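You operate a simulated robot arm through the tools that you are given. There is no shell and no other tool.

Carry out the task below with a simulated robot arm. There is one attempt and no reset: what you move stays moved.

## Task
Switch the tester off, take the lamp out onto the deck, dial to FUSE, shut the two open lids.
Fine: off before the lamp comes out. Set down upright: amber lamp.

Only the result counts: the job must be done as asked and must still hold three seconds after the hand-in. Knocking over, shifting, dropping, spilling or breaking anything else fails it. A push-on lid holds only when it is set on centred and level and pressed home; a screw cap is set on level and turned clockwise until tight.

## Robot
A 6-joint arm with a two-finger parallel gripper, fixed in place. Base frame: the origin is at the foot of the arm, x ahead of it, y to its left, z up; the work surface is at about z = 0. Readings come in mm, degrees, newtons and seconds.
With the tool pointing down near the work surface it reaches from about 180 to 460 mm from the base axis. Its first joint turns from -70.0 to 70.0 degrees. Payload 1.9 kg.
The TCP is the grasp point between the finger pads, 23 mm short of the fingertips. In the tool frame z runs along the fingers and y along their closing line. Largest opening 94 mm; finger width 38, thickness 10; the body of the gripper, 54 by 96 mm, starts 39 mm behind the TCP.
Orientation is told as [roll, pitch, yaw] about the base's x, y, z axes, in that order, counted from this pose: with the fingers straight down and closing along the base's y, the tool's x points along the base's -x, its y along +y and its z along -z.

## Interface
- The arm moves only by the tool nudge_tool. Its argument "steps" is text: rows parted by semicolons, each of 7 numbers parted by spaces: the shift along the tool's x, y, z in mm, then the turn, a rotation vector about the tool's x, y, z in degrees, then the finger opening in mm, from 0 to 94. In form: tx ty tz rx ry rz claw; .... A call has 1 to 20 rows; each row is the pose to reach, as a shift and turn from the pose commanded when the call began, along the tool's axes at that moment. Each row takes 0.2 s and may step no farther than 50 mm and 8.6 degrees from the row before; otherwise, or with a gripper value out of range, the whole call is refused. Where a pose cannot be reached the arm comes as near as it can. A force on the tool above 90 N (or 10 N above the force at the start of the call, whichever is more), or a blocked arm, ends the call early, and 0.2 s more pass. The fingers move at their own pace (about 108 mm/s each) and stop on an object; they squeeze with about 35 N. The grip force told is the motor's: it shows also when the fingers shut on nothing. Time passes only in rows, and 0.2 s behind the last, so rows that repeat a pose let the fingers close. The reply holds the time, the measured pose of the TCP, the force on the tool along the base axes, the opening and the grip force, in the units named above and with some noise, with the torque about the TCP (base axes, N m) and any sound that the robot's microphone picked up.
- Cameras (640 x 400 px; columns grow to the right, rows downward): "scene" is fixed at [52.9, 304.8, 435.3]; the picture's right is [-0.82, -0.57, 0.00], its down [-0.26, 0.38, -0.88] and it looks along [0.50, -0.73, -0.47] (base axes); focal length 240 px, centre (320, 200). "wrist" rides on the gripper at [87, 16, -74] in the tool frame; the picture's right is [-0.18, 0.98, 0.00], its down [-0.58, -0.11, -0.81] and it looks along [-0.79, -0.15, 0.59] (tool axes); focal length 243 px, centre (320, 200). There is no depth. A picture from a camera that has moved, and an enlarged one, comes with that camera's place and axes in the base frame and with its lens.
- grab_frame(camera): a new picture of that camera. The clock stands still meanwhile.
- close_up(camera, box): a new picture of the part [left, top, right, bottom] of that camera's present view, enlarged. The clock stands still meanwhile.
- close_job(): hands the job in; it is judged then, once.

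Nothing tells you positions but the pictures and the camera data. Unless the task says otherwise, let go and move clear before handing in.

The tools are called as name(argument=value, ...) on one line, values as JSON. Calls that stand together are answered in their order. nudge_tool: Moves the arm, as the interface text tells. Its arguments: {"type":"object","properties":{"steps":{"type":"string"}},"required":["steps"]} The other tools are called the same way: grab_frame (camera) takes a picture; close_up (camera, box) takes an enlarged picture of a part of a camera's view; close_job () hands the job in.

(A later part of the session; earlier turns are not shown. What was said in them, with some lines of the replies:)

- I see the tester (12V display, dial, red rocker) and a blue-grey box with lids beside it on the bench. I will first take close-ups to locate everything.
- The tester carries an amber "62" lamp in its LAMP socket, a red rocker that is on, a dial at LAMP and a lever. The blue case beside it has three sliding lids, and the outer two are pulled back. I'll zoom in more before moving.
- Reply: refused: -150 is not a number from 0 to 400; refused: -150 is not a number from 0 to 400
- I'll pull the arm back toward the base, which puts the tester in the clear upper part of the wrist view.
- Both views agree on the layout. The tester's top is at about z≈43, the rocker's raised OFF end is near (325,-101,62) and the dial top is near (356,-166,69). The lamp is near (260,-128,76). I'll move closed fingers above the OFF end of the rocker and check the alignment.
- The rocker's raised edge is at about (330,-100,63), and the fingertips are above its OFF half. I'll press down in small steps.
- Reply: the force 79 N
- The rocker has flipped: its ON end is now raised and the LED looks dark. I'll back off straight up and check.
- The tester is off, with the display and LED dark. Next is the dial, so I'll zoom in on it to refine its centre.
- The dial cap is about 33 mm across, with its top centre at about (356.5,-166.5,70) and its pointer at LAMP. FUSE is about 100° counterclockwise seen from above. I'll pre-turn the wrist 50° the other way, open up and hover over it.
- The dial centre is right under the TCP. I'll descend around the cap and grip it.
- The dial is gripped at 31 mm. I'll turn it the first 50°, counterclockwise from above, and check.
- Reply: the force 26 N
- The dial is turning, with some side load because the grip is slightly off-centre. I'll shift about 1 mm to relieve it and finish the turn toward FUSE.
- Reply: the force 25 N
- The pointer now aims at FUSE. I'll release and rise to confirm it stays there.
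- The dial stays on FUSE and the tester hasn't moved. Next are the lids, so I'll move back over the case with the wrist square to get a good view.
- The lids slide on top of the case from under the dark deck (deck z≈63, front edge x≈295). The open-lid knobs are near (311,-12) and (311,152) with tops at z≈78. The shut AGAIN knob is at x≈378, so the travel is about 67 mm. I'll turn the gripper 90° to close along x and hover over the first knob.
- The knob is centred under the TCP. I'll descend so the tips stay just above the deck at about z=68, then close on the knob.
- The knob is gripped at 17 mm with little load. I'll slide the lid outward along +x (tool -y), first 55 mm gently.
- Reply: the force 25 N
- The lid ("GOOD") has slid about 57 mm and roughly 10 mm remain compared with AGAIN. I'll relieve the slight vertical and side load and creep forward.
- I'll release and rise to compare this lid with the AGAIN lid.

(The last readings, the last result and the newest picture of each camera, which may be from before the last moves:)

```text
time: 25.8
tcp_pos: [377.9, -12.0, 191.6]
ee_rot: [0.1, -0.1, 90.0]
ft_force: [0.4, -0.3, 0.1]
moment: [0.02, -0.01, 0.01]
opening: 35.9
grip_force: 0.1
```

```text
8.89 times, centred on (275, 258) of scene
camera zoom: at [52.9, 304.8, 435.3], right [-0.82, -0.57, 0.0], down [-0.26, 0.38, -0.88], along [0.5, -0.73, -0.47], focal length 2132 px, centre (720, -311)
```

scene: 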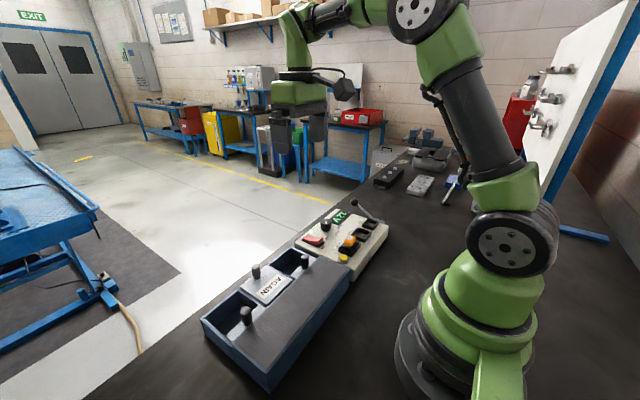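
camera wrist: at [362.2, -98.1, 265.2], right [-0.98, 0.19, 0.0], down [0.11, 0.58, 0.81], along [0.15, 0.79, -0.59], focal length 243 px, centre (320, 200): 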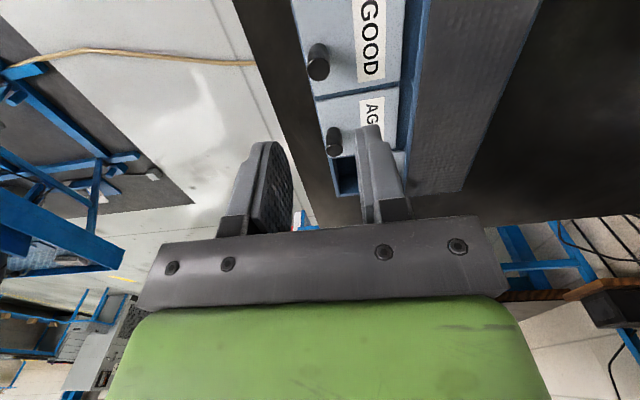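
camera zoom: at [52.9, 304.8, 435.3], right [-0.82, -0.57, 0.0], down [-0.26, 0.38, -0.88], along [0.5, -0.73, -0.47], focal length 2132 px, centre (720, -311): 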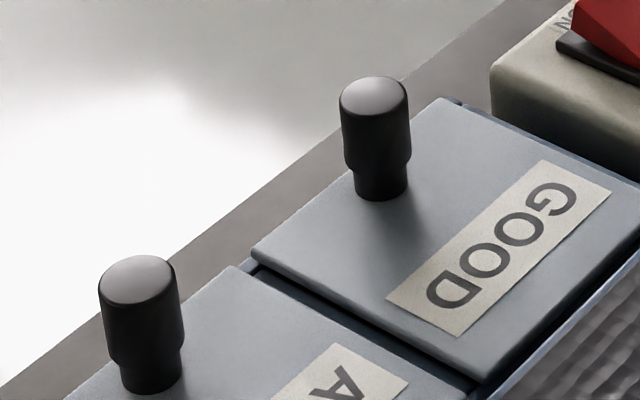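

close_up(camera="wrist", box=[400, 70, 450, 105])

close_up(camera="wrist", box=[310, 70, 370, 110])

```text
11.43 times, centred on (425, 88) of wrist
camera zoom: at [362.2, -98.1, 265.2], right [-0.98, 0.19, 0.0], down [0.11, 0.58, 0.81], along [0.15, 0.79, -0.59], focal length 2773 px, centre (-880, 1486)
```

zoom: 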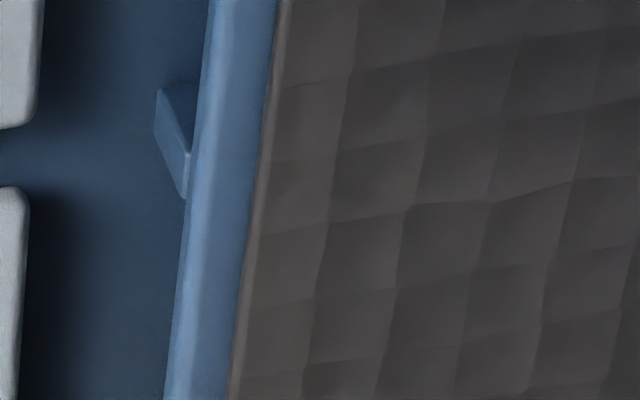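

```text
10.00 times, centred on (340, 90) of wrist
camera zoom: at [362.2, -98.1, 265.2], right [-0.98, 0.19, 0.0], down [0.11, 0.58, 0.81], along [0.15, 0.79, -0.59], focal length 2426 px, centre (120, 1300)
```

zoom: 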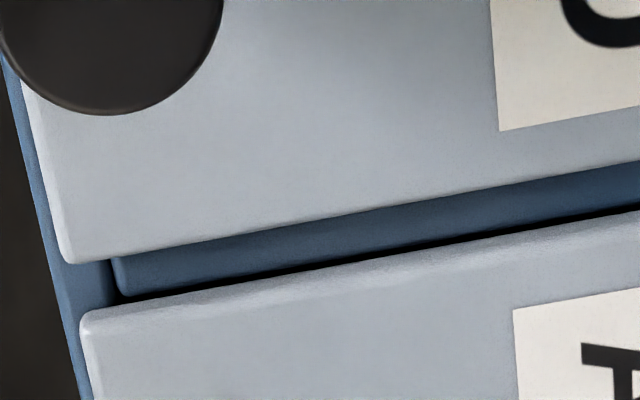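

The GOOD lid's edges line up with AGAIN's to within half a millimetre. Next I'll go over the other open lid's knob, near (311,152).

nudge_tool(steps="-33 13 0 0 0 0 46; -66 27 0 0 0 0 46; -99 40 5 0 0 0 46; -132 54 20 0 0 0 46; -164 67 40 0 0 0 46; -164 67 40 0 0 0 46")

close_up(camera="wrist", box=[250, 40, 390, 130])

close_up(camera="scene", box=[190, 190, 330, 340])

```text
time: 27.2
tcp_pos: [313.4, 152.9, 150.7]
ee_rot: [0.0, 0.1, 89.9]
ft_force: [0.6, -0.6, 1.1]
moment: [0.0, 0.0, -0.01]
opening: 46.2
grip_force: 0.0
```

```text
4.44 times, centred on (320, 85) of wrist
camera zoom: at [296.7, 66.8, 225.6], right [-0.98, 0.19, 0.0], down [0.11, 0.58, 0.81], along [0.15, 0.79, -0.59], focal length 1078 px, centre (320, 711)
```

zoom: 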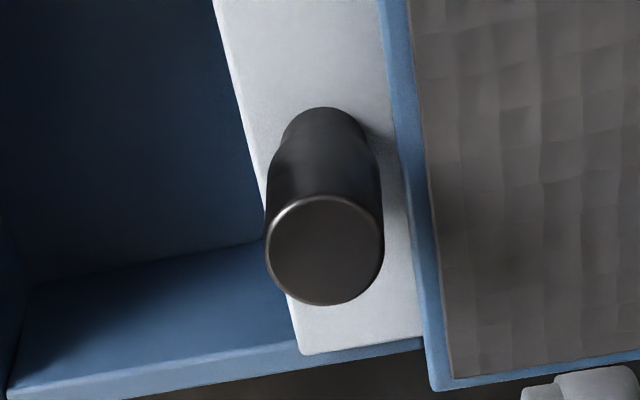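

```text
2.67 times, centred on (260, 265) of scene
camera zoom: at [52.9, 304.8, 435.3], right [-0.82, -0.57, 0.0], down [-0.26, 0.38, -0.88], along [0.5, -0.73, -0.47], focal length 640 px, centre (480, 27)
```

zoom: 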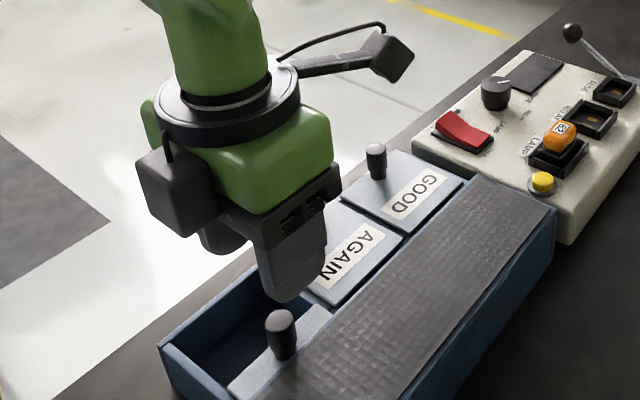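

nudge_tool(steps="1 0.5 25 0 0 0 46; 1 0.5 45 0 0 0 46; 1 0.5 55 0 0 0 46; 1 0.5 60 0 0 0 46; 1 0.5 60 0 0 0 30; 1 0.5 60 0 0 0 14; 1 0.5 60 0 0 0 14; 1 0.5 60 0 0 0 14")

close_up(camera="scene", box=[200, 230, 330, 330])

```text
time: 29.0
tcp_pos: [313.0, 149.2, 91.8]
ee_rot: [0.0, 0.0, 89.9]
ft_force: [0.1, 1.8, 0.6]
moment: [0.09, -0.02, -0.02]
opening: 17.0
grip_force: 35.1
```

```text
4.00 times, centred on (265, 280) of scene
camera zoom: at [53.0, 304.8, 435.3], right [-0.82, -0.57, 0.0], down [-0.26, 0.38, -0.88], along [0.5, -0.73, -0.47], focal length 960 px, centre (540, -120)
```

zoom: 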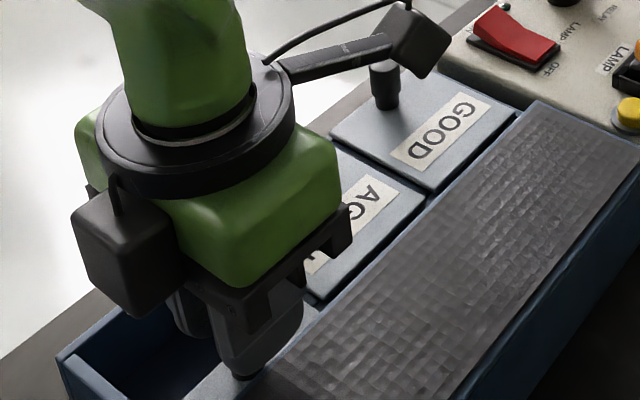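

The second knob is gripped, so I'll slide it out the same way.

nudge_tool(steps="0 -6 0 0 0 0 14; 0 -14 0 0 0 0 14; 0 -22 0 0 0 0 14; 0 -30 0 0 0 0 14; 0 -38 0 0 0 0 14; 0 -46 0 0 0 0 14; 0 -53 0 0 0 0 14; 0 -57 0 0 0 0 14; 0 -57 0 0 0 0 14")

close_up(camera="scene", box=[180, 220, 330, 330])

```text
time: 31.0
tcp_pos: [372.0, 150.5, 91.4]
ee_rot: [-0.1, 0.0, 90.0]
ft_force: [0.0, -0.1, -0.1]
moment: [-0.13, 0.01, 0.02]
opening: 16.7
grip_force: 35.2
```

```text
3.64 times, centred on (255, 275) of scene
camera zoom: at [53.0, 304.8, 435.3], right [-0.82, -0.57, 0.0], down [-0.26, 0.38, -0.88], along [0.5, -0.73, -0.47], focal length 872 px, centre (556, -73)
```

zoom: 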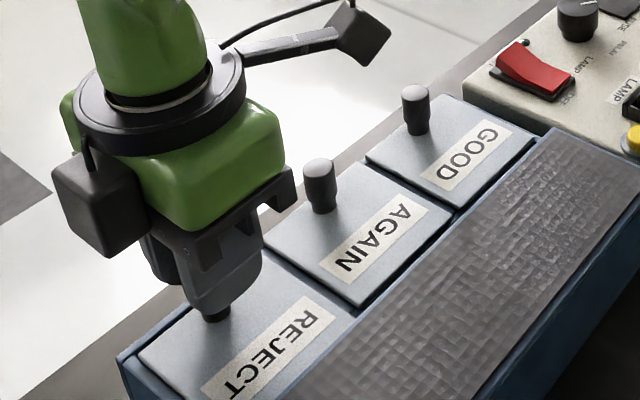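

"REJECT" is nearly shut. I'll creep the last millimetres.

nudge_tool(steps="0 -1.5 0 0 0 0 14; 0 -3 0 0 0 0 14; 0 -4.5 0 0 0 0 14; 0 -6 0 0 0 0 14; 0 -6 0 0 0 0 14")

close_up(camera="wrist", box=[200, 0, 480, 180])

close_up(camera="scene", box=[180, 220, 330, 330])

```text
time: 32.2
tcp_pos: [377.6, 149.7, 90.2]
ee_rot: [-0.1, 0.0, 89.8]
ft_force: [1.1, -0.5, 0.4]
moment: [0.03, -0.02, 0.02]
opening: 16.9
grip_force: 34.6
```

```text
2.22 times, centred on (340, 90) of wrist
camera zoom: at [359.5, 64.9, 165.6], right [-0.98, 0.19, 0.0], down [0.11, 0.58, 0.81], along [0.15, 0.79, -0.59], focal length 539 px, centre (276, 444)
```

zoom: 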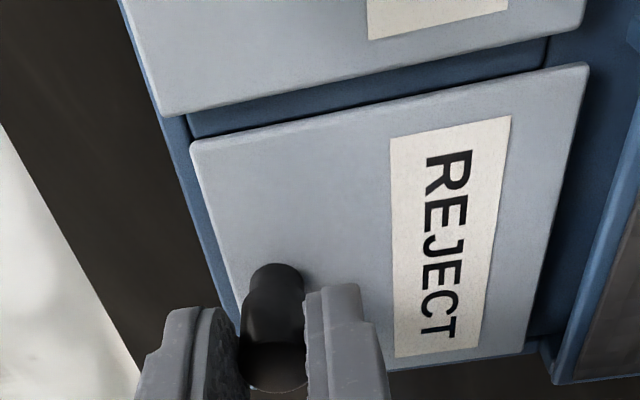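

```text
3.64 times, centred on (255, 275) of scene
camera zoom: at [53.0, 304.8, 435.3], right [-0.82, -0.57, 0.0], down [-0.26, 0.38, -0.88], along [0.5, -0.73, -0.47], focal length 872 px, centre (556, -73)
```

zoom: 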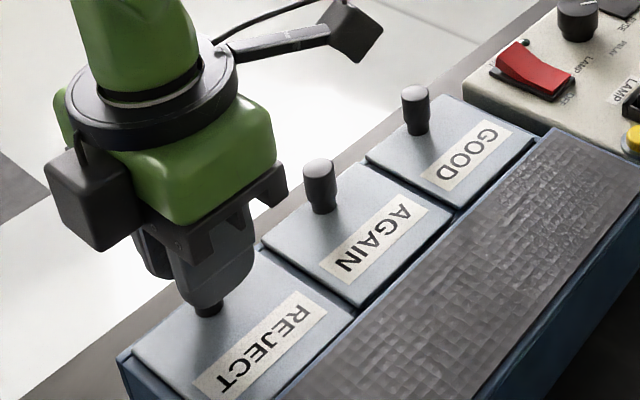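

REJECT still sits about 3 mm short of AGAIN's front edge, so I'll creep further.

nudge_tool(steps="0 -1 0 0 0 0 14; 0 -2 0 0 0 0 14; 0 -2.7 0 0 0 0 14; 0 -2.7 0 0 0 0 14")

close_up(camera="wrist", box=[240, 20, 340, 90])

```text
time: 33.2
tcp_pos: [378.9, 150.4, 91.8]
ee_rot: [0.0, 0.1, 89.8]
ft_force: [0.9, -4.0, -0.3]
moment: [0.0, 0.01, 0.0]
opening: 17.1
grip_force: 34.7
```

```text
5.71 times, centred on (290, 55) of wrist
camera zoom: at [362.1, 65.0, 165.6], right [-0.98, 0.19, 0.0], down [0.11, 0.58, 0.81], along [0.15, 0.79, -0.59], focal length 1386 px, centre (491, 1029)
```

zoom: 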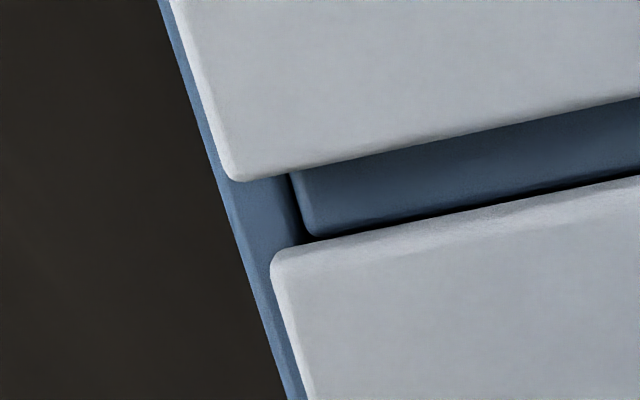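

nudge_tool(steps="0 -0.6 0 0 0 0 14; 0 -1.2 0 0 0 0 14; 0 -1.2 0 0 0 0 14")

close_up(camera="wrist", box=[240, 20, 340, 90])

```text
time: 34.0
tcp_pos: [378.8, 149.4, 92.3]
ee_rot: [0.0, 0.0, 89.9]
ft_force: [-1.7, -4.6, 0.3]
moment: [-0.13, 0.08, 0.0]
opening: 16.9
grip_force: 34.8
```

```text
5.71 times, centred on (290, 55) of wrist
camera zoom: at [363.1, 65.0, 165.6], right [-0.98, 0.19, 0.0], down [0.11, 0.58, 0.81], along [0.15, 0.79, -0.59], focal length 1386 px, centre (491, 1029)
```

zoom: 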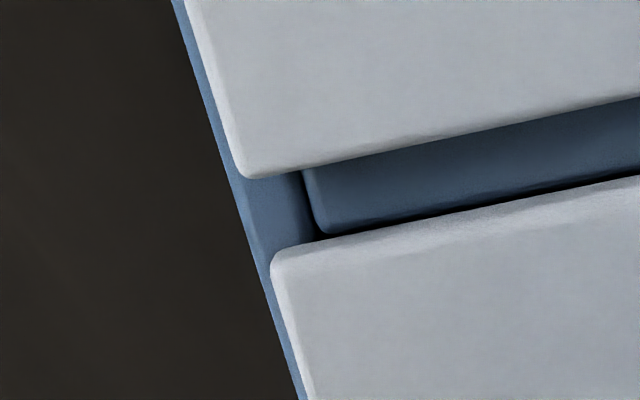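

nudge_tool(steps="0 -0.5 0 0 0 0 14; 0 -1 0 0 0 0 14; 0 -1 0 0 0 0 14")

close_up(camera="wrist", box=[240, 20, 340, 90])

```text
time: 34.8
tcp_pos: [379.6, 150.5, 90.9]
ee_rot: [0.1, 0.0, 89.7]
ft_force: [-22.0, -8.6, 13.0]
moment: [-0.11, 0.38, 0.05]
opening: 16.9
grip_force: 34.9
```

```text
5.71 times, centred on (290, 55) of wrist
camera zoom: at [363.5, 65.1, 165.7], right [-0.98, 0.19, 0.0], down [0.11, 0.58, 0.81], along [0.15, 0.79, -0.59], focal length 1386 px, centre (491, 1029)
```

zoom: 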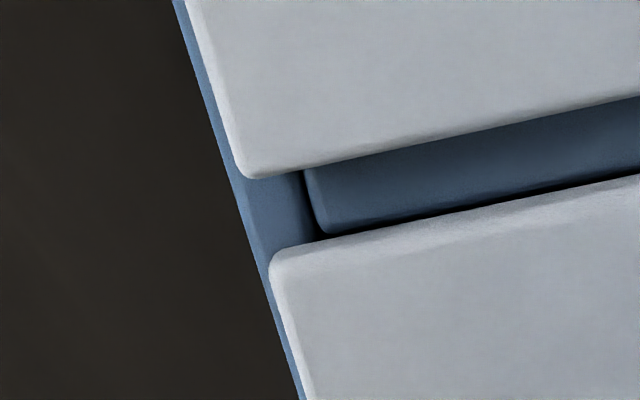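

The lid is at its stop: force rose to 22 N with no further movement. I'll release and rise.

nudge_tool(steps="0 0.7 0 0 0 0 14; 0 0.7 0 0 0 0 36; 0 0.7 0 0 0 0 36; 0 0.7 -20 0 0 0 36; 0 0.7 -60 0 0 0 36; 0 0.7 -110 0 0 0 36; 0 0.7 -110 0 0 0 36")

close_up(camera="scene", box=[180, 200, 380, 340])

grab_frame(camera="wrist")

```text
time: 36.4
tcp_pos: [378.7, 149.9, 202.8]
ee_rot: [-0.1, 0.0, 89.8]
ft_force: [0.3, 0.1, 0.1]
moment: [-0.01, 0.01, -0.01]
opening: 35.9
grip_force: 0.1
```

```text
2.86 times, centred on (280, 270) of scene
camera zoom: at [52.9, 304.8, 435.3], right [-0.82, -0.57, 0.0], down [-0.26, 0.38, -0.88], along [0.5, -0.73, -0.47], focal length 685 px, centre (434, 0)
```

zoom: 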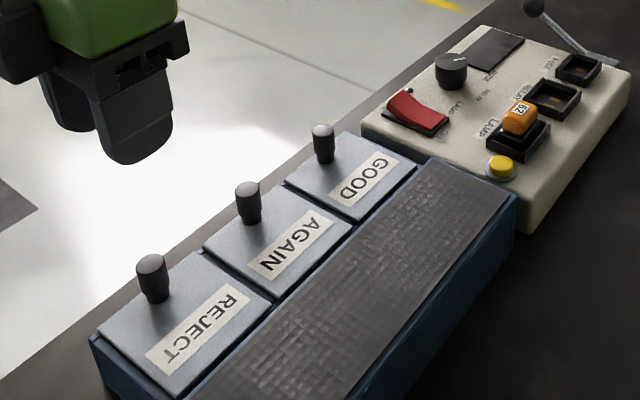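

```text
taken
camera wrist: at [362.8, 65.0, 276.6], right [-0.98, 0.19, 0.0], down [0.11, 0.58, 0.81], along [0.15, 0.79, -0.59], focal length 243 px, centre (320, 200)
```

wrist: 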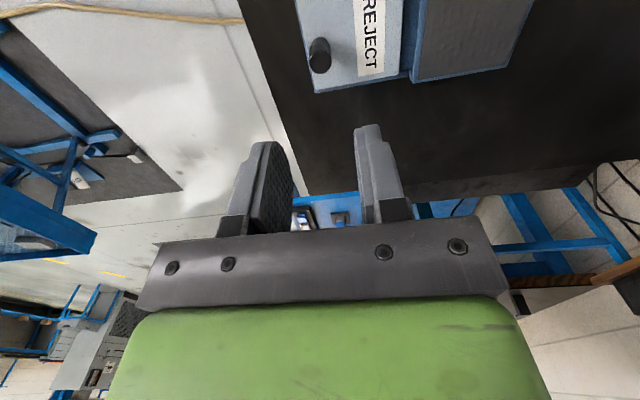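

All three lids are flush. Next is the lamp, so I'll swing over to the tester with the wrist squared up.

nudge_tool(steps="25 10 0 0 0 8 50; 50 21 0 0 0 16 50; 76 32 0 0 0 24 50; 101 42 0 0 0 32 50; 126 53 0 0 0 40 50; 152 64 0 0 0 48 50; 177 74 0 0 0 56 50; 202 85 0 0 0 64 50; 228 96 0 0 0 72 50; 253 106 10 0 0 80 50; 278 116.7 30 0 0 88 50; 278 116.7 45 0 0 89.8 50; 278 116.7 45 0 0 89.8 50")

grab_frame(camera="wrist")

close_up(camera="scene", box=[335, 215, 395, 275])

```text
time: 39.2
tcp_pos: [261.9, -127.0, 155.2]
ee_rot: [0.0, -0.1, 0.0]
ft_force: [0.3, 1.0, 0.6]
moment: [0.0, 0.0, -0.02]
opening: 50.1
grip_force: 0.1
```

```text
taken
camera wrist: at [175.8, -110.3, 229.4], right [0.18, 0.98, 0.0], down [0.58, -0.11, 0.81], along [0.79, -0.15, -0.59], focal length 243 px, centre (320, 200)
```

wrist: 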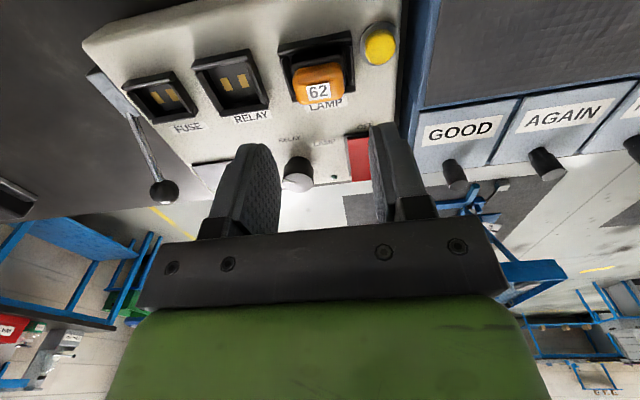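

```text
6.67 times, centred on (365, 245) of scene
camera zoom: at [52.9, 304.8, 435.3], right [-0.82, -0.57, 0.0], down [-0.26, 0.38, -0.88], along [0.5, -0.73, -0.47], focal length 1599 px, centre (20, -100)
```

zoom: 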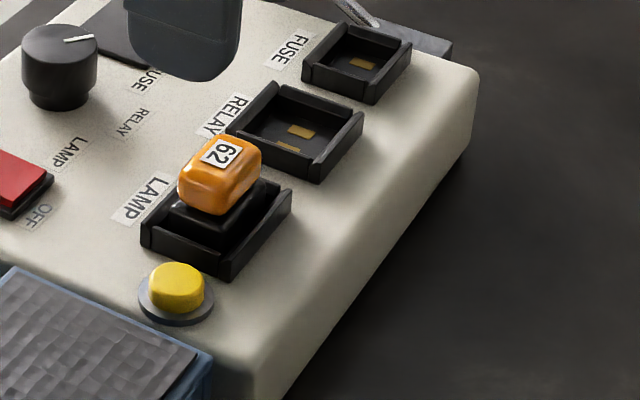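

close_up(camera="wrist", box=[260, 15, 400, 125])

close_up(camera="scene", box=[338, 228, 378, 256])

```text
3.64 times, centred on (330, 70) of wrist
camera zoom: at [175.8, -110.3, 229.4], right [0.18, 0.98, 0.0], down [0.58, -0.11, 0.81], along [0.79, -0.15, -0.59], focal length 882 px, centre (284, 673)
```

zoom: 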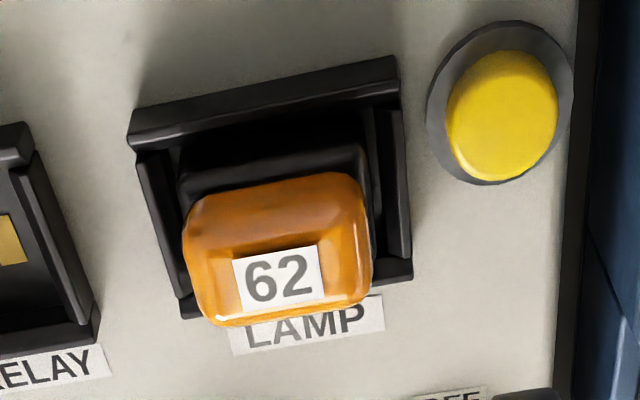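

```text
14.29 times, centred on (358, 242) of scene
camera zoom: at [52.9, 304.8, 435.3], right [-0.82, -0.57, 0.0], down [-0.26, 0.38, -0.88], along [0.5, -0.73, -0.47], focal length 3427 px, centre (-223, -400)
```

zoom: 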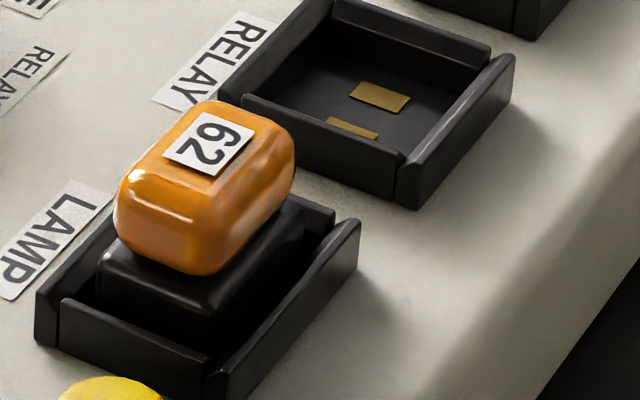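

The amber lamp is about 22 mm in x by 32 mm in y, centred near (261,-128) with its top at z≈78. The socket frame top is at about 55. Gripping along x keeps clear of the yellow button, so I'll turn the wrist to -90° above it.

nudge_tool(steps="1 -1.3 0 0 0 8.2 44; 1 -1.3 0 0 0 16.4 44; 1 -1.3 0 0 0 24.6 44; 1 -1.3 0 0 0 32.8 44; 1 -1.3 0 0 0 41 44; 1 -1.3 0 0 0 49.2 44; 1 -1.3 0 0 0 57.4 44; 1 -1.3 0 0 0 65.6 44; 1 -1.3 0 0 0 73.8 44; 1 -1.3 0 0 0 82 44; 1 -1.3 0 0 0 90 44; 1 -1.3 0 0 0 90 44")

grab_frame(camera="wrist")

close_up(camera="wrist", box=[250, 20, 390, 130])

close_up(camera="scene", box=[300, 170, 420, 270])

```text
time: 41.8
tcp_pos: [261.3, -128.6, 156.9]
ee_rot: [0.0, 0.0, -90.0]
ft_force: [0.2, -0.4, 0.3]
moment: [0.01, -0.01, 0.01]
opening: 44.2
grip_force: 0.1
```

```text
taken
camera wrist: at [278.0, -41.1, 230.5], right [0.98, -0.18, 0.0], down [-0.11, -0.58, 0.81], along [-0.15, -0.79, -0.59], focal length 243 px, centre (320, 200)
```

wrist: 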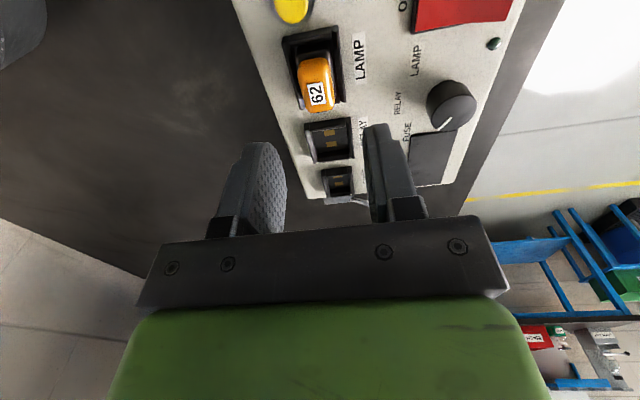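

```text
3.64 times, centred on (320, 75) of wrist
camera zoom: at [278.0, -41.1, 230.5], right [0.98, -0.18, 0.0], down [-0.11, -0.58, 0.81], along [-0.15, -0.79, -0.59], focal length 882 px, centre (320, 654)
```

zoom: 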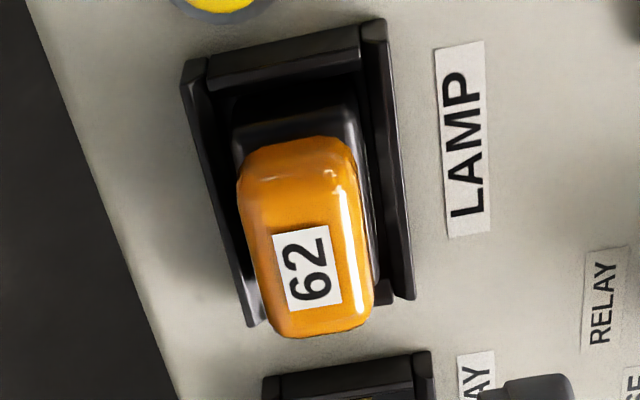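

```text
4.00 times, centred on (360, 220) of scene
camera zoom: at [52.9, 304.8, 435.3], right [-0.82, -0.57, 0.0], down [-0.26, 0.38, -0.88], along [0.5, -0.73, -0.47], focal length 960 px, centre (160, 120)
```

zoom: 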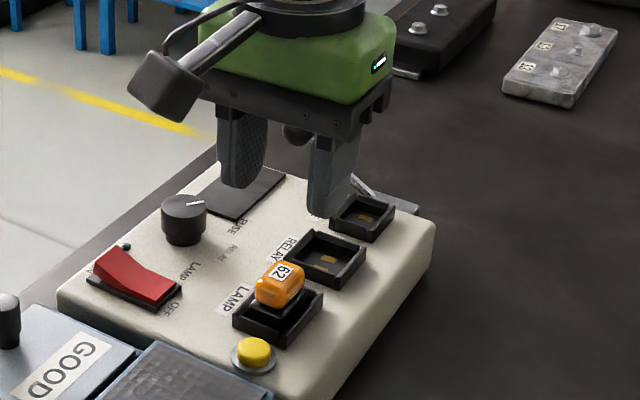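

The lamp sits at about x=260, so I'll shift 1 mm, descend around the amber cap with the tips at about z=60, and grip.

nudge_tool(steps="0 -1 30 0 0 0 44; 0 -1 50 0 0 0 44; 0 -1 62 0 0 0 44; 0 -1 70 0 0 0 44; 0 -1 73 0 0 0 44; 0 -1 73 0 0 0 44")

close_up(camera="scene", box=[320, 200, 400, 265])

close_up(camera="wrist", box=[220, 60, 420, 200])

```text
time: 43.2
tcp_pos: [262.2, -128.0, 82.9]
ee_rot: [0.0, 0.0, -89.9]
ft_force: [0.2, -0.9, 1.0]
moment: [0.01, 0.0, -0.01]
opening: 43.9
grip_force: 0.1
```

```text
6.15 times, centred on (360, 232) of scene
camera zoom: at [52.9, 304.8, 435.3], right [-0.82, -0.57, 0.0], down [-0.26, 0.38, -0.88], along [0.5, -0.73, -0.47], focal length 1476 px, centre (74, 0)
```

zoom: 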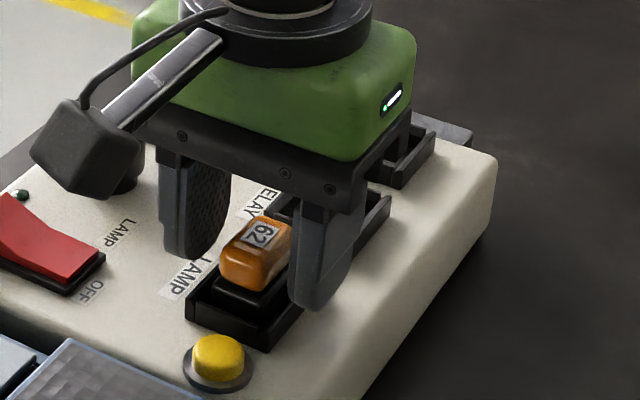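

```text
2.86 times, centred on (320, 130) of wrist
camera zoom: at [276.9, -41.0, 157.4], right [0.98, -0.18, 0.0], down [-0.11, -0.58, 0.81], along [-0.15, -0.79, -0.59], focal length 693 px, centre (320, 400)
```

zoom: 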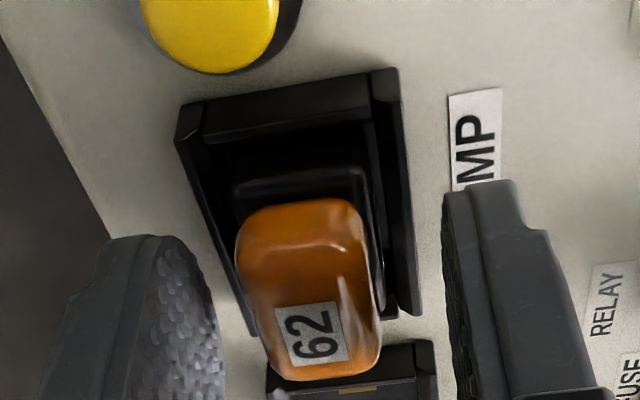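

The lamp is between the pads and clear of the button. I'll trim 1 mm and close.

nudge_tool(steps="0 -1 0 0 0 0 44; 0 -1 0 0 0 0 30; 0 -1 0 0 0 0 18; 0 -1 0 0 0 0 18; 0 -1 0 0 0 0 18")

close_up(camera="scene", box=[320, 200, 400, 265])

```text
time: 44.4
tcp_pos: [260.9, -129.3, 82.4]
ee_rot: [0.1, 0.1, -90.1]
ft_force: [-0.3, -0.9, 0.7]
moment: [0.02, 0.01, 0.0]
opening: 22.9
grip_force: 34.7
```

```text
6.15 times, centred on (360, 232) of scene
camera zoom: at [52.9, 304.8, 435.3], right [-0.82, -0.57, 0.0], down [-0.26, 0.38, -0.88], along [0.5, -0.73, -0.47], focal length 1476 px, centre (74, 0)
```

zoom: 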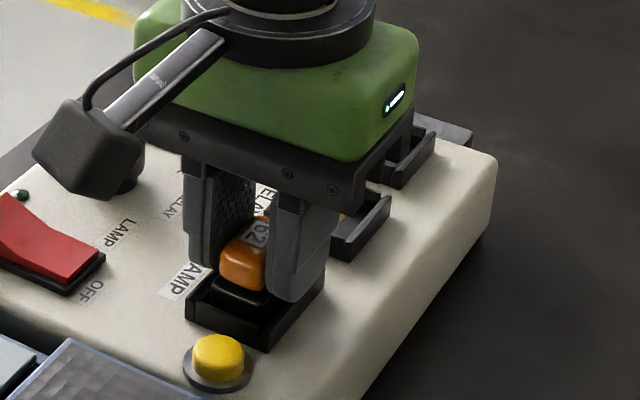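

It's gripped at 23 mm with almost no side load. I'll lift slowly and straight up.

nudge_tool(steps="0 0 -2 0 0 0 18; 0 0 -4 0 0 0 18; 0 0 -7 0 0 0 18; 0 0 -10 0 0 0 18; 0 0 -14 0 0 0 18; 0 0 -14 0 0 0 18")

close_up(camera="scene", box=[320, 195, 400, 260])

```text
time: 45.8
tcp_pos: [260.4, -129.3, 96.7]
ee_rot: [0.0, 0.0, -89.9]
ft_force: [-0.2, -0.5, -0.8]
moment: [-0.01, -0.04, 0.0]
opening: 23.2
grip_force: 35.1
```

```text
6.15 times, centred on (360, 228) of scene
camera zoom: at [52.9, 304.8, 435.3], right [-0.82, -0.57, 0.0], down [-0.26, 0.38, -0.88], along [0.5, -0.73, -0.47], focal length 1476 px, centre (74, 31)
```

zoom: 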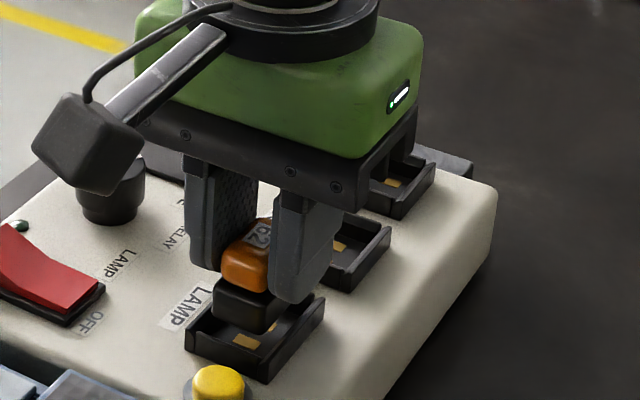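

The lamp is out cleanly. I'll raise it further and look at its underside and the deck.

nudge_tool(steps="0 0 -15 0 0 0 18; 0 0 -35 0 0 0 18; 0 0 -65 0 0 0 18; 0 0 -65 0 0 0 18")

close_up(camera="scene", box=[320, 170, 400, 235])

close_up(camera="scene", box=[200, 150, 400, 380])

```text
time: 46.8
tcp_pos: [259.3, -127.8, 161.5]
ee_rot: [0.0, 0.0, -89.8]
ft_force: [-0.3, -0.8, -0.7]
moment: [0.0, 0.02, 0.03]
opening: 23.1
grip_force: 35.2
```

```text
6.15 times, centred on (360, 202) of scene
camera zoom: at [52.9, 304.8, 435.3], right [-0.82, -0.57, 0.0], down [-0.26, 0.38, -0.88], along [0.5, -0.73, -0.47], focal length 1476 px, centre (74, 185)
```

zoom: 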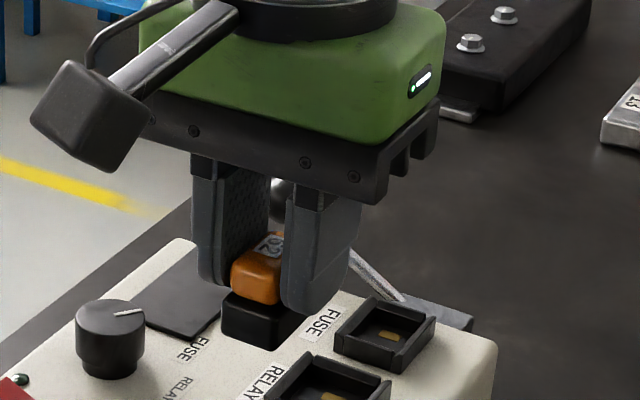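

```text
1.74 times, centred on (300, 265) of scene
camera zoom: at [52.9, 304.8, 435.3], right [-0.82, -0.57, 0.0], down [-0.26, 0.38, -0.88], along [0.5, -0.73, -0.47], focal length 417 px, centre (355, 87)
```

zoom: 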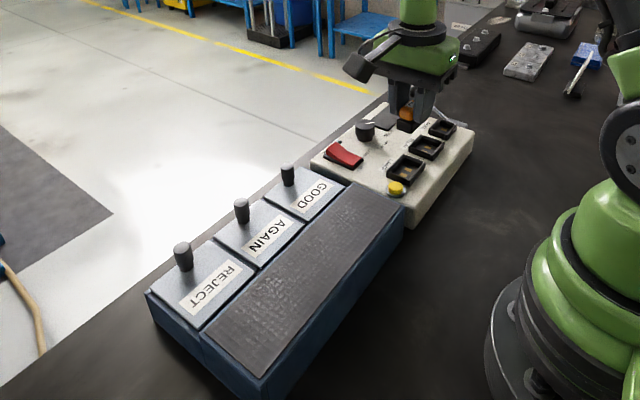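

The lamp is held upright with a flat base. I'll carry it over the middle of the deck, to about (258,15).

nudge_tool(steps="15 0 0 0 0 0 18; 40 0 0 0 0 0 18; 65 -0.5 0 0 0 0 18; 90 -0.5 0 0 0 0 18; 115 -1 0 0 0 0 18; 133 -1 0 0 0 0 18; 143 -1 0 0 0 0 18; 143 -1 0 0 0 0 18; 143 -1 30 0 0 0 18; 143 -1 45 0 0 0 18; 143 -1 45 0 0 0 18")

close_up(camera="scene", box=[270, 200, 380, 300])

grab_frame(camera="wrist")

```text
time: 49.2
tcp_pos: [258.9, 14.4, 116.9]
ee_rot: [0.0, 0.0, -90.0]
ft_force: [-0.2, 0.0, -0.3]
moment: [0.02, -0.02, -0.03]
opening: 23.2
grip_force: 35.1
```

```text
4.00 times, centred on (325, 250) of scene
camera zoom: at [52.9, 304.8, 435.3], right [-0.82, -0.57, 0.0], down [-0.26, 0.38, -0.88], along [0.5, -0.73, -0.47], focal length 960 px, centre (300, 0)
```

zoom: 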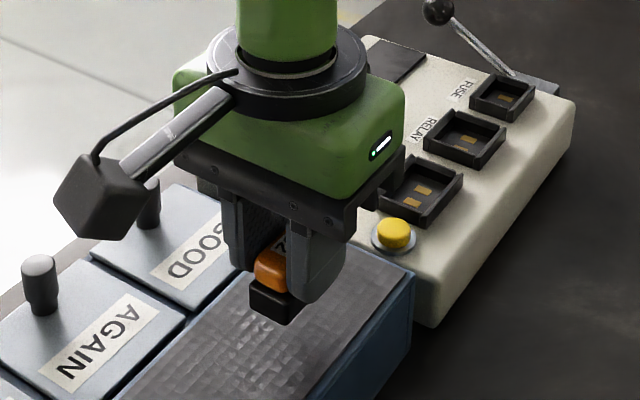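

```text
taken
camera wrist: at [274.6, 101.9, 191.0], right [0.98, -0.18, 0.0], down [-0.11, -0.58, 0.81], along [-0.15, -0.79, -0.59], focal length 243 px, centre (320, 200)
```

wrist: 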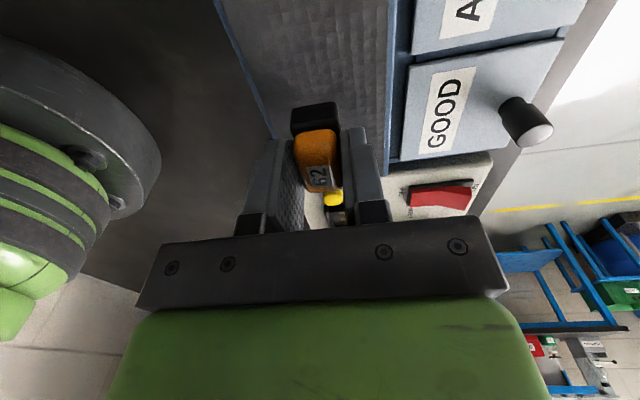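

nudge_tool(steps="0 0 5 0 0 0 18; 0 0 10 0 0 0 18; 0 0 12 0 0 0 18; 0 0 12 0 0 0 18")

close_up(camera="scene", box=[285, 235, 345, 295])

close_up(camera="wrist", box=[240, 70, 400, 200])

```text
time: 50.2
tcp_pos: [259.0, 14.6, 105.0]
ee_rot: [-0.1, 0.0, -89.9]
ft_force: [-0.6, 0.4, 0.1]
moment: [0.02, 0.02, 0.03]
opening: 23.1
grip_force: 34.8
```

```text
6.67 times, centred on (315, 265) of scene
camera zoom: at [52.9, 304.8, 435.3], right [-0.82, -0.57, 0.0], down [-0.26, 0.38, -0.88], along [0.5, -0.73, -0.47], focal length 1599 px, centre (353, -233)
```

zoom: 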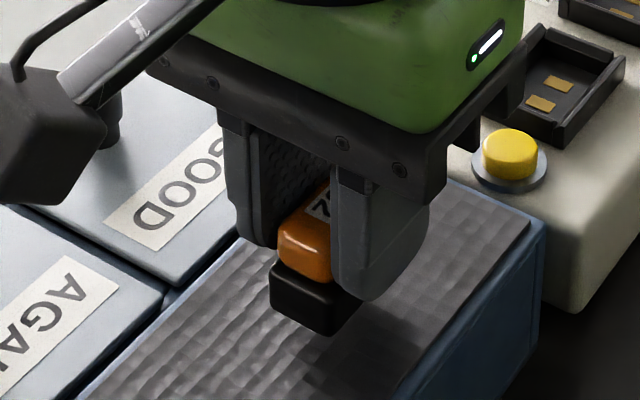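

```text
3.08 times, centred on (320, 135) of wrist
camera zoom: at [274.8, 101.7, 179.6], right [0.98, -0.18, 0.0], down [-0.11, -0.58, 0.81], along [-0.15, -0.79, -0.59], focal length 746 px, centre (320, 400)
```

zoom: 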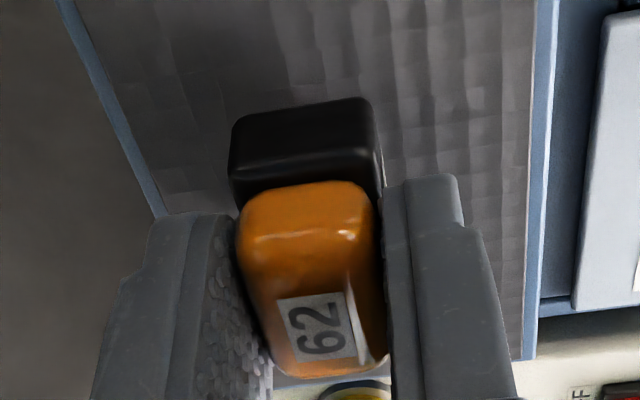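

nudge_tool(steps="0 0 1 0 0 0 18; 0 0 2 0 0 0 18; 0 0 2 0 0 0 18")

```text
time: 51.0
tcp_pos: [257.7, 13.6, 102.7]
ee_rot: [0.1, 0.1, -89.8]
ft_force: [0.1, 0.1, -0.6]
moment: [0.02, 0.01, -0.03]
opening: 23.0
grip_force: 35.1
```

nudge_tool(steps="0 0 0.5 0 0 0 18; 0 0 1 0 0 0 18; 0 0 1 0 0 0 18")

```text
time: 51.8
tcp_pos: [258.6, 14.1, 101.4]
ee_rot: [0.0, 0.0, -89.9]
ft_force: [-1.0, -0.1, 1.2]
moment: [0.01, 0.01, 0.01]
opening: 22.9
grip_force: 34.6
```

nudge_tool(steps="0 0 0.5 0 0 0 18; 0 0 1 0 0 0 18; 0 0 1 0 0 0 18")

close_up(camera="scene", box=[290, 245, 340, 295])

```text
time: 52.6
tcp_pos: [258.7, 15.1, 100.5]
ee_rot: [0.0, 0.0, -89.9]
ft_force: [0.2, -0.2, 0.0]
moment: [0.0, -0.02, -0.03]
opening: 22.8
grip_force: 35.2
```

```text
8.00 times, centred on (315, 270) of scene
camera zoom: at [52.9, 304.8, 435.3], right [-0.82, -0.57, 0.0], down [-0.26, 0.38, -0.88], along [0.5, -0.73, -0.47], focal length 1919 px, centre (360, -360)
```

zoom: 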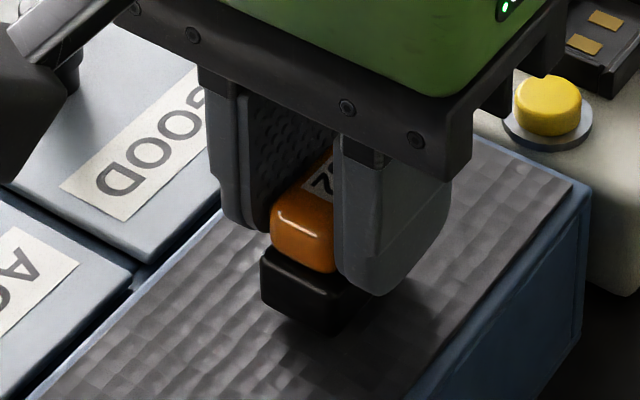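

nudge_tool(steps="0 0 0.5 0 0 0 18; 0 0 1 0 0 0 18; 0 0 1 0 0 0 18")

```text
time: 53.4
tcp_pos: [259.5, 14.9, 100.2]
ee_rot: [0.0, 0.0, -89.9]
ft_force: [0.0, 0.1, -0.8]
moment: [-0.01, 0.03, 0.01]
opening: 22.6
grip_force: 35.7
```

nudge_tool(steps="0 0 0.5 0 0 0 18; 0 0 1 0 0 0 18; 0 0 1 0 0 0 18")

close_up(camera="scene", box=[300, 260, 330, 290])

```text
time: 54.2
tcp_pos: [258.9, 14.0, 98.5]
ee_rot: [-0.1, 0.0, -89.9]
ft_force: [-0.4, -0.7, -0.6]
moment: [0.01, 0.01, -0.02]
opening: 22.7
grip_force: 35.0
```

```text
13.33 times, centred on (315, 275) of scene
camera zoom: at [52.9, 304.8, 435.3], right [-0.82, -0.57, 0.0], down [-0.26, 0.38, -0.88], along [0.5, -0.73, -0.47], focal length 3198 px, centre (387, -800)
```

zoom: 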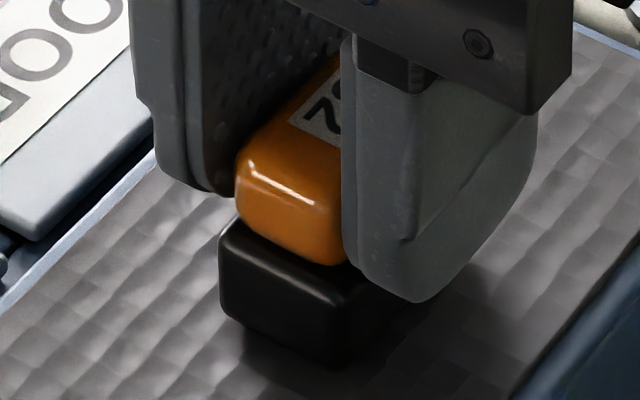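

nudge_tool(steps="0 0 0.5 0 0 0 18; 0 0 1 0 0 0 18; 0 0 1 0 0 0 18")

```text
time: 55.0
tcp_pos: [258.7, 14.5, 98.5]
ee_rot: [0.0, 0.0, -89.9]
ft_force: [0.3, 1.0, 1.9]
moment: [0.04, 0.02, -0.01]
opening: 23.3
grip_force: 34.2
```

nudge_tool(steps="0 0 0.4 0 0 0 18; 0 0 0.8 0 0 0 18; 0 0 0.8 0 0 0 18")

close_up(camera="scene", box=[300, 260, 330, 290])

```text
time: 55.8
tcp_pos: [260.4, 15.0, 98.3]
ee_rot: [0.1, 0.0, -89.8]
ft_force: [-5.7, -2.2, 31.9]
moment: [0.04, 0.21, 0.03]
opening: 23.0
grip_force: 35.0
```

```text
13.33 times, centred on (315, 275) of scene
camera zoom: at [52.9, 304.8, 435.3], right [-0.82, -0.57, 0.0], down [-0.26, 0.38, -0.88], along [0.5, -0.73, -0.47], focal length 3198 px, centre (387, -800)
```

zoom: 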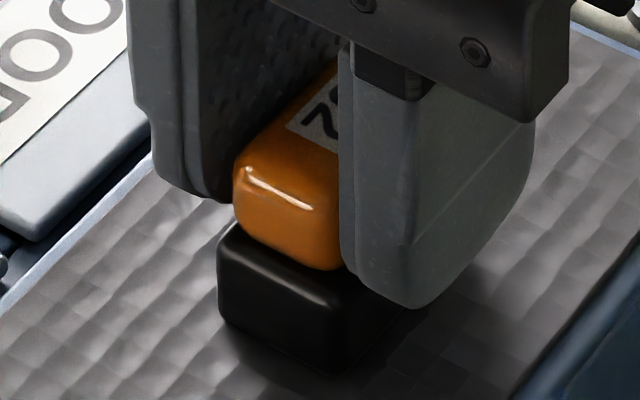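

Contact: the lamp's base is on the deck with about 32 N. I'll ease off slightly and check the load before opening.

nudge_tool(steps="0 0 -0.4 0 0 0 18; 0 0 -0.6 0 0 0 18; 0 0 -0.6 0 0 0 18")

```text
time: 56.6
tcp_pos: [258.9, 13.8, 97.3]
ee_rot: [-0.1, -0.1, -89.9]
ft_force: [-0.1, -0.2, 2.8]
moment: [0.01, -0.04, 0.0]
opening: 23.1
grip_force: 35.4
```

Light contact is left (3 N). I'll open a little at a time and then look.

nudge_tool(steps="0 0 0 0 0 0 25; 0 0 0 0 0 0 28; 0 0 0 0 0 0 33; 0 0 0 0 0 0 40; 0 0 0 0 0 0 46; 0 0 0 0 0 0 46")

close_up(camera="scene", box=[290, 245, 340, 295])

close_up(camera="wrist", box=[240, 70, 400, 200])

```text
time: 58.0
tcp_pos: [259.3, 15.5, 98.1]
ee_rot: [-0.1, 0.0, -89.9]
ft_force: [-0.7, -0.2, -1.0]
moment: [0.01, -0.02, -0.02]
opening: 46.0
grip_force: 0.0
```

```text
8.00 times, centred on (315, 270) of scene
camera zoom: at [52.9, 304.8, 435.3], right [-0.82, -0.57, 0.0], down [-0.26, 0.38, -0.88], along [0.5, -0.73, -0.47], focal length 1919 px, centre (360, -360)
```

zoom: 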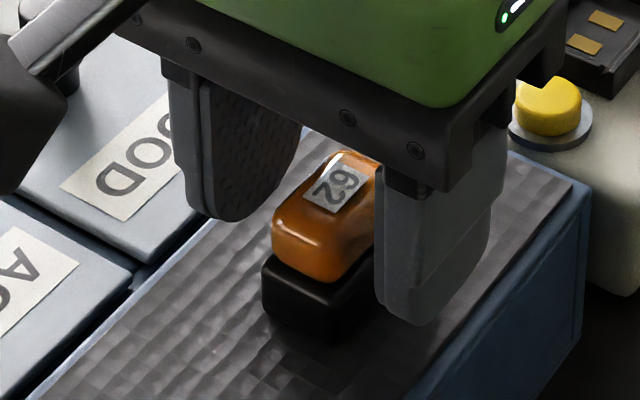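

```text
3.08 times, centred on (320, 135) of wrist
camera zoom: at [274.5, 101.8, 172.3], right [0.98, -0.18, 0.0], down [-0.11, -0.58, 0.81], along [-0.15, -0.79, -0.59], focal length 746 px, centre (320, 400)
```

zoom: 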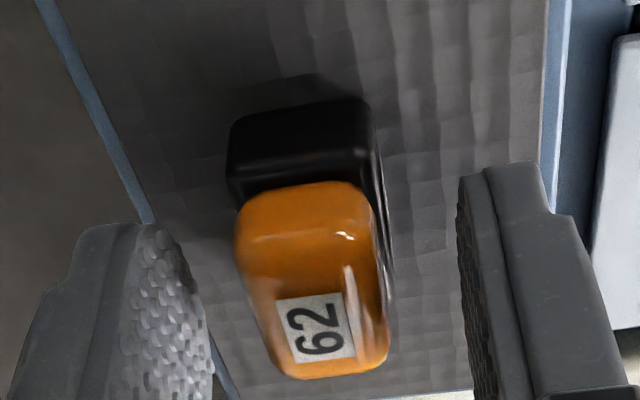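

The lamp stands freely on the deck with the pads clear on both sides. I'll rise straight up and review everything.

nudge_tool(steps="0 0 -10 0 0 0 46; 0 0 -40 0 0 0 46; 0 0 -80 0 0 0 46; 0 0 -120 0 0 0 46; 0 0 -160 0 0 0 46; 0 0 -160 0 0 0 46")

close_up(camera="scene", box=[190, 190, 400, 390])

close_up(camera="scene", box=[280, 200, 400, 290])

grab_frame(camera="wrist")

grab_frame(camera="scene")

```text
time: 59.4
tcp_pos: [258.7, 14.3, 258.6]
ee_rot: [0.0, -0.1, -89.8]
ft_force: [-1.0, -0.7, 0.8]
moment: [0.0, 0.0, 0.04]
opening: 46.1
grip_force: 0.0
```

```text
2.00 times, centred on (295, 290) of scene
camera zoom: at [52.9, 304.8, 435.3], right [-0.82, -0.57, 0.0], down [-0.26, 0.38, -0.88], along [0.5, -0.73, -0.47], focal length 480 px, centre (370, 20)
```

zoom: 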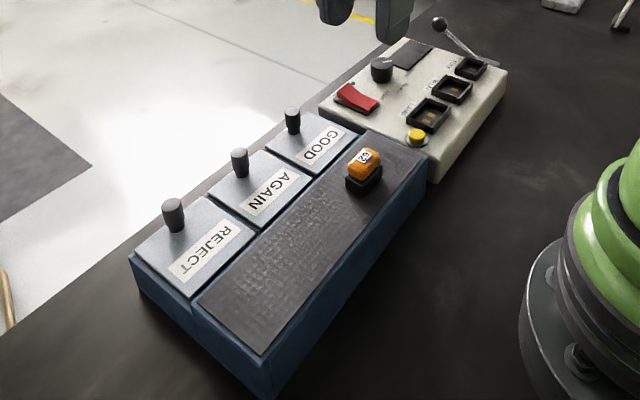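

```text
4.44 times, centred on (340, 245) of scene
camera zoom: at [52.9, 304.8, 435.3], right [-0.82, -0.57, 0.0], down [-0.26, 0.38, -0.88], along [0.5, -0.73, -0.47], focal length 1066 px, centre (231, 0)
```

zoom: 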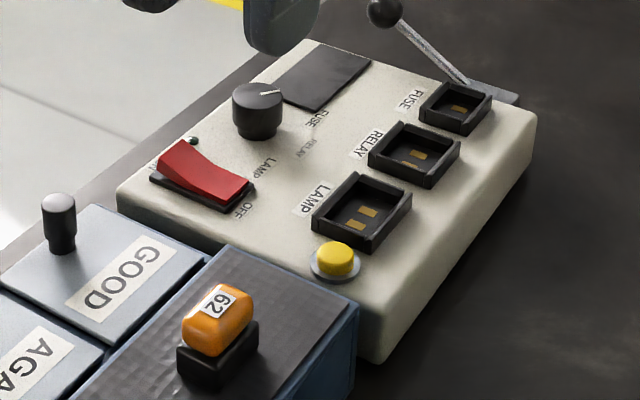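

```text
taken
camera wrist: at [273.9, 100.9, 333.2], right [0.98, -0.18, 0.0], down [-0.11, -0.58, 0.81], along [-0.15, -0.79, -0.59], focal length 243 px, centre (320, 200)
```

wrist: 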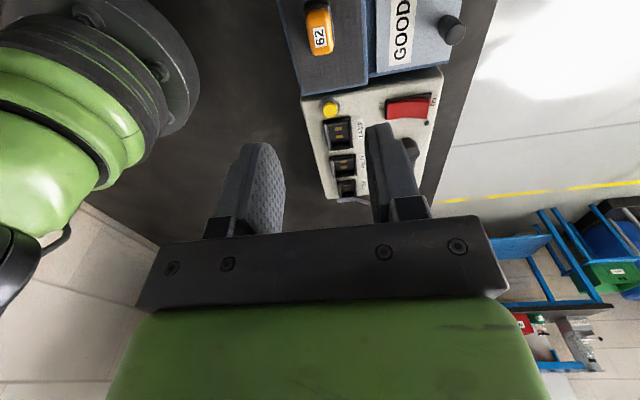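

```text
taken
```

scene: 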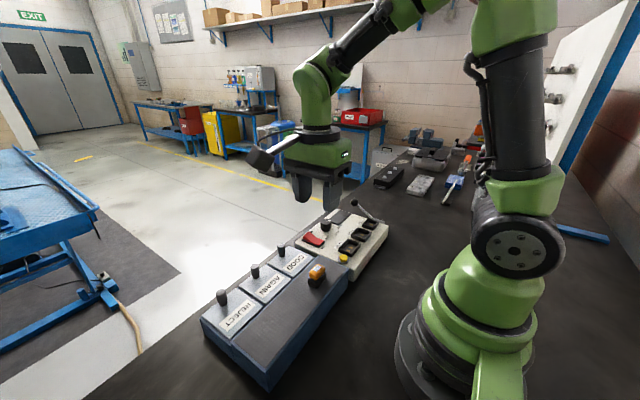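

Everything looks right and neither the tester nor the case has shifted. I'll take one more careful look at the dial pointer, the lid edges and the lamp.

close_up(camera="scene", box=[305, 205, 350, 240])

close_up(camera="scene", box=[195, 240, 315, 335])

close_up(camera="scene", box=[300, 255, 335, 290])

```text
11.43 times, centred on (328, 222) of scene
camera zoom: at [52.9, 304.8, 435.3], right [-0.82, -0.57, 0.0], down [-0.26, 0.38, -0.88], along [0.5, -0.73, -0.47], focal length 2741 px, centre (234, -57)
```

zoom: 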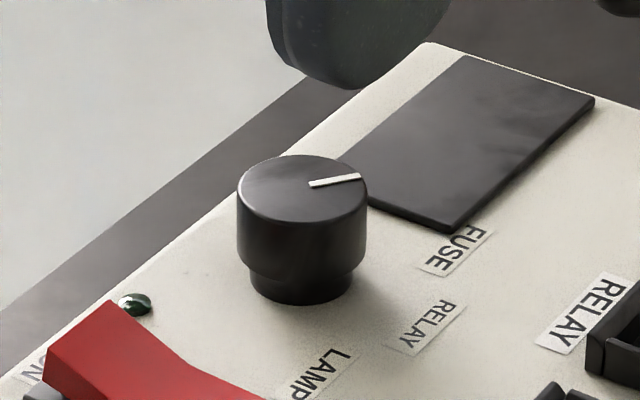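

```text
4.21 times, centred on (255, 288) of scene
camera zoom: at [52.9, 304.8, 435.3], right [-0.82, -0.57, 0.0], down [-0.26, 0.38, -0.88], along [0.5, -0.73, -0.47], focal length 1010 px, centre (594, -168)
```

zoom: 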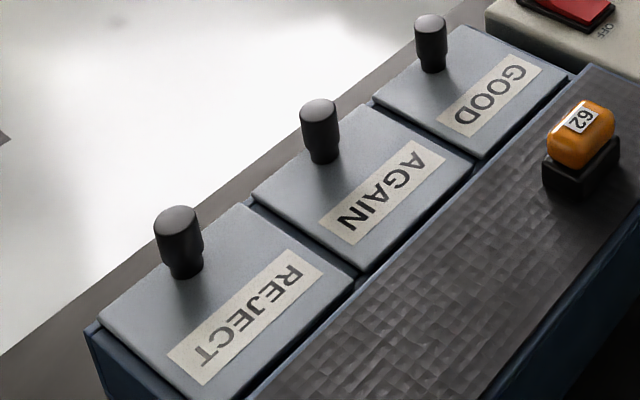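

```text
11.43 times, centred on (318, 272) of scene
camera zoom: at [52.9, 304.8, 435.3], right [-0.82, -0.57, 0.0], down [-0.26, 0.38, -0.88], along [0.5, -0.73, -0.47], focal length 2741 px, centre (349, -629)
```

zoom: 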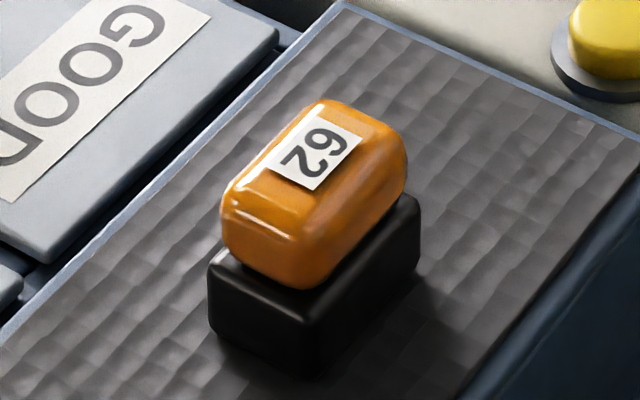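

close_job()

```text
The job is handed in.
```

The job is handed in. All four steps were done, and the final pictures show nothing else moved.

- **Tester off:** I pressed the rocker to OFF before touching the lamp. The display and LED went dark.
- **Dial:** It is turned from LAMP to FUSE. It stayed there after I let go.
- **Lids:** GOOD and REJECT are slid shut, level with the AGAIN lid to within about half a millimetre. REJECT reached a firm stop. I judged GOOD by its edges matching AGAIN's.
- **Lamp:** The amber lamp came out of its socket cleanly and stands upright, free of the gripper. I took "the deck" to mean the dark textured top of the lidded case and set the lamp there.

The arm is clear of everything.
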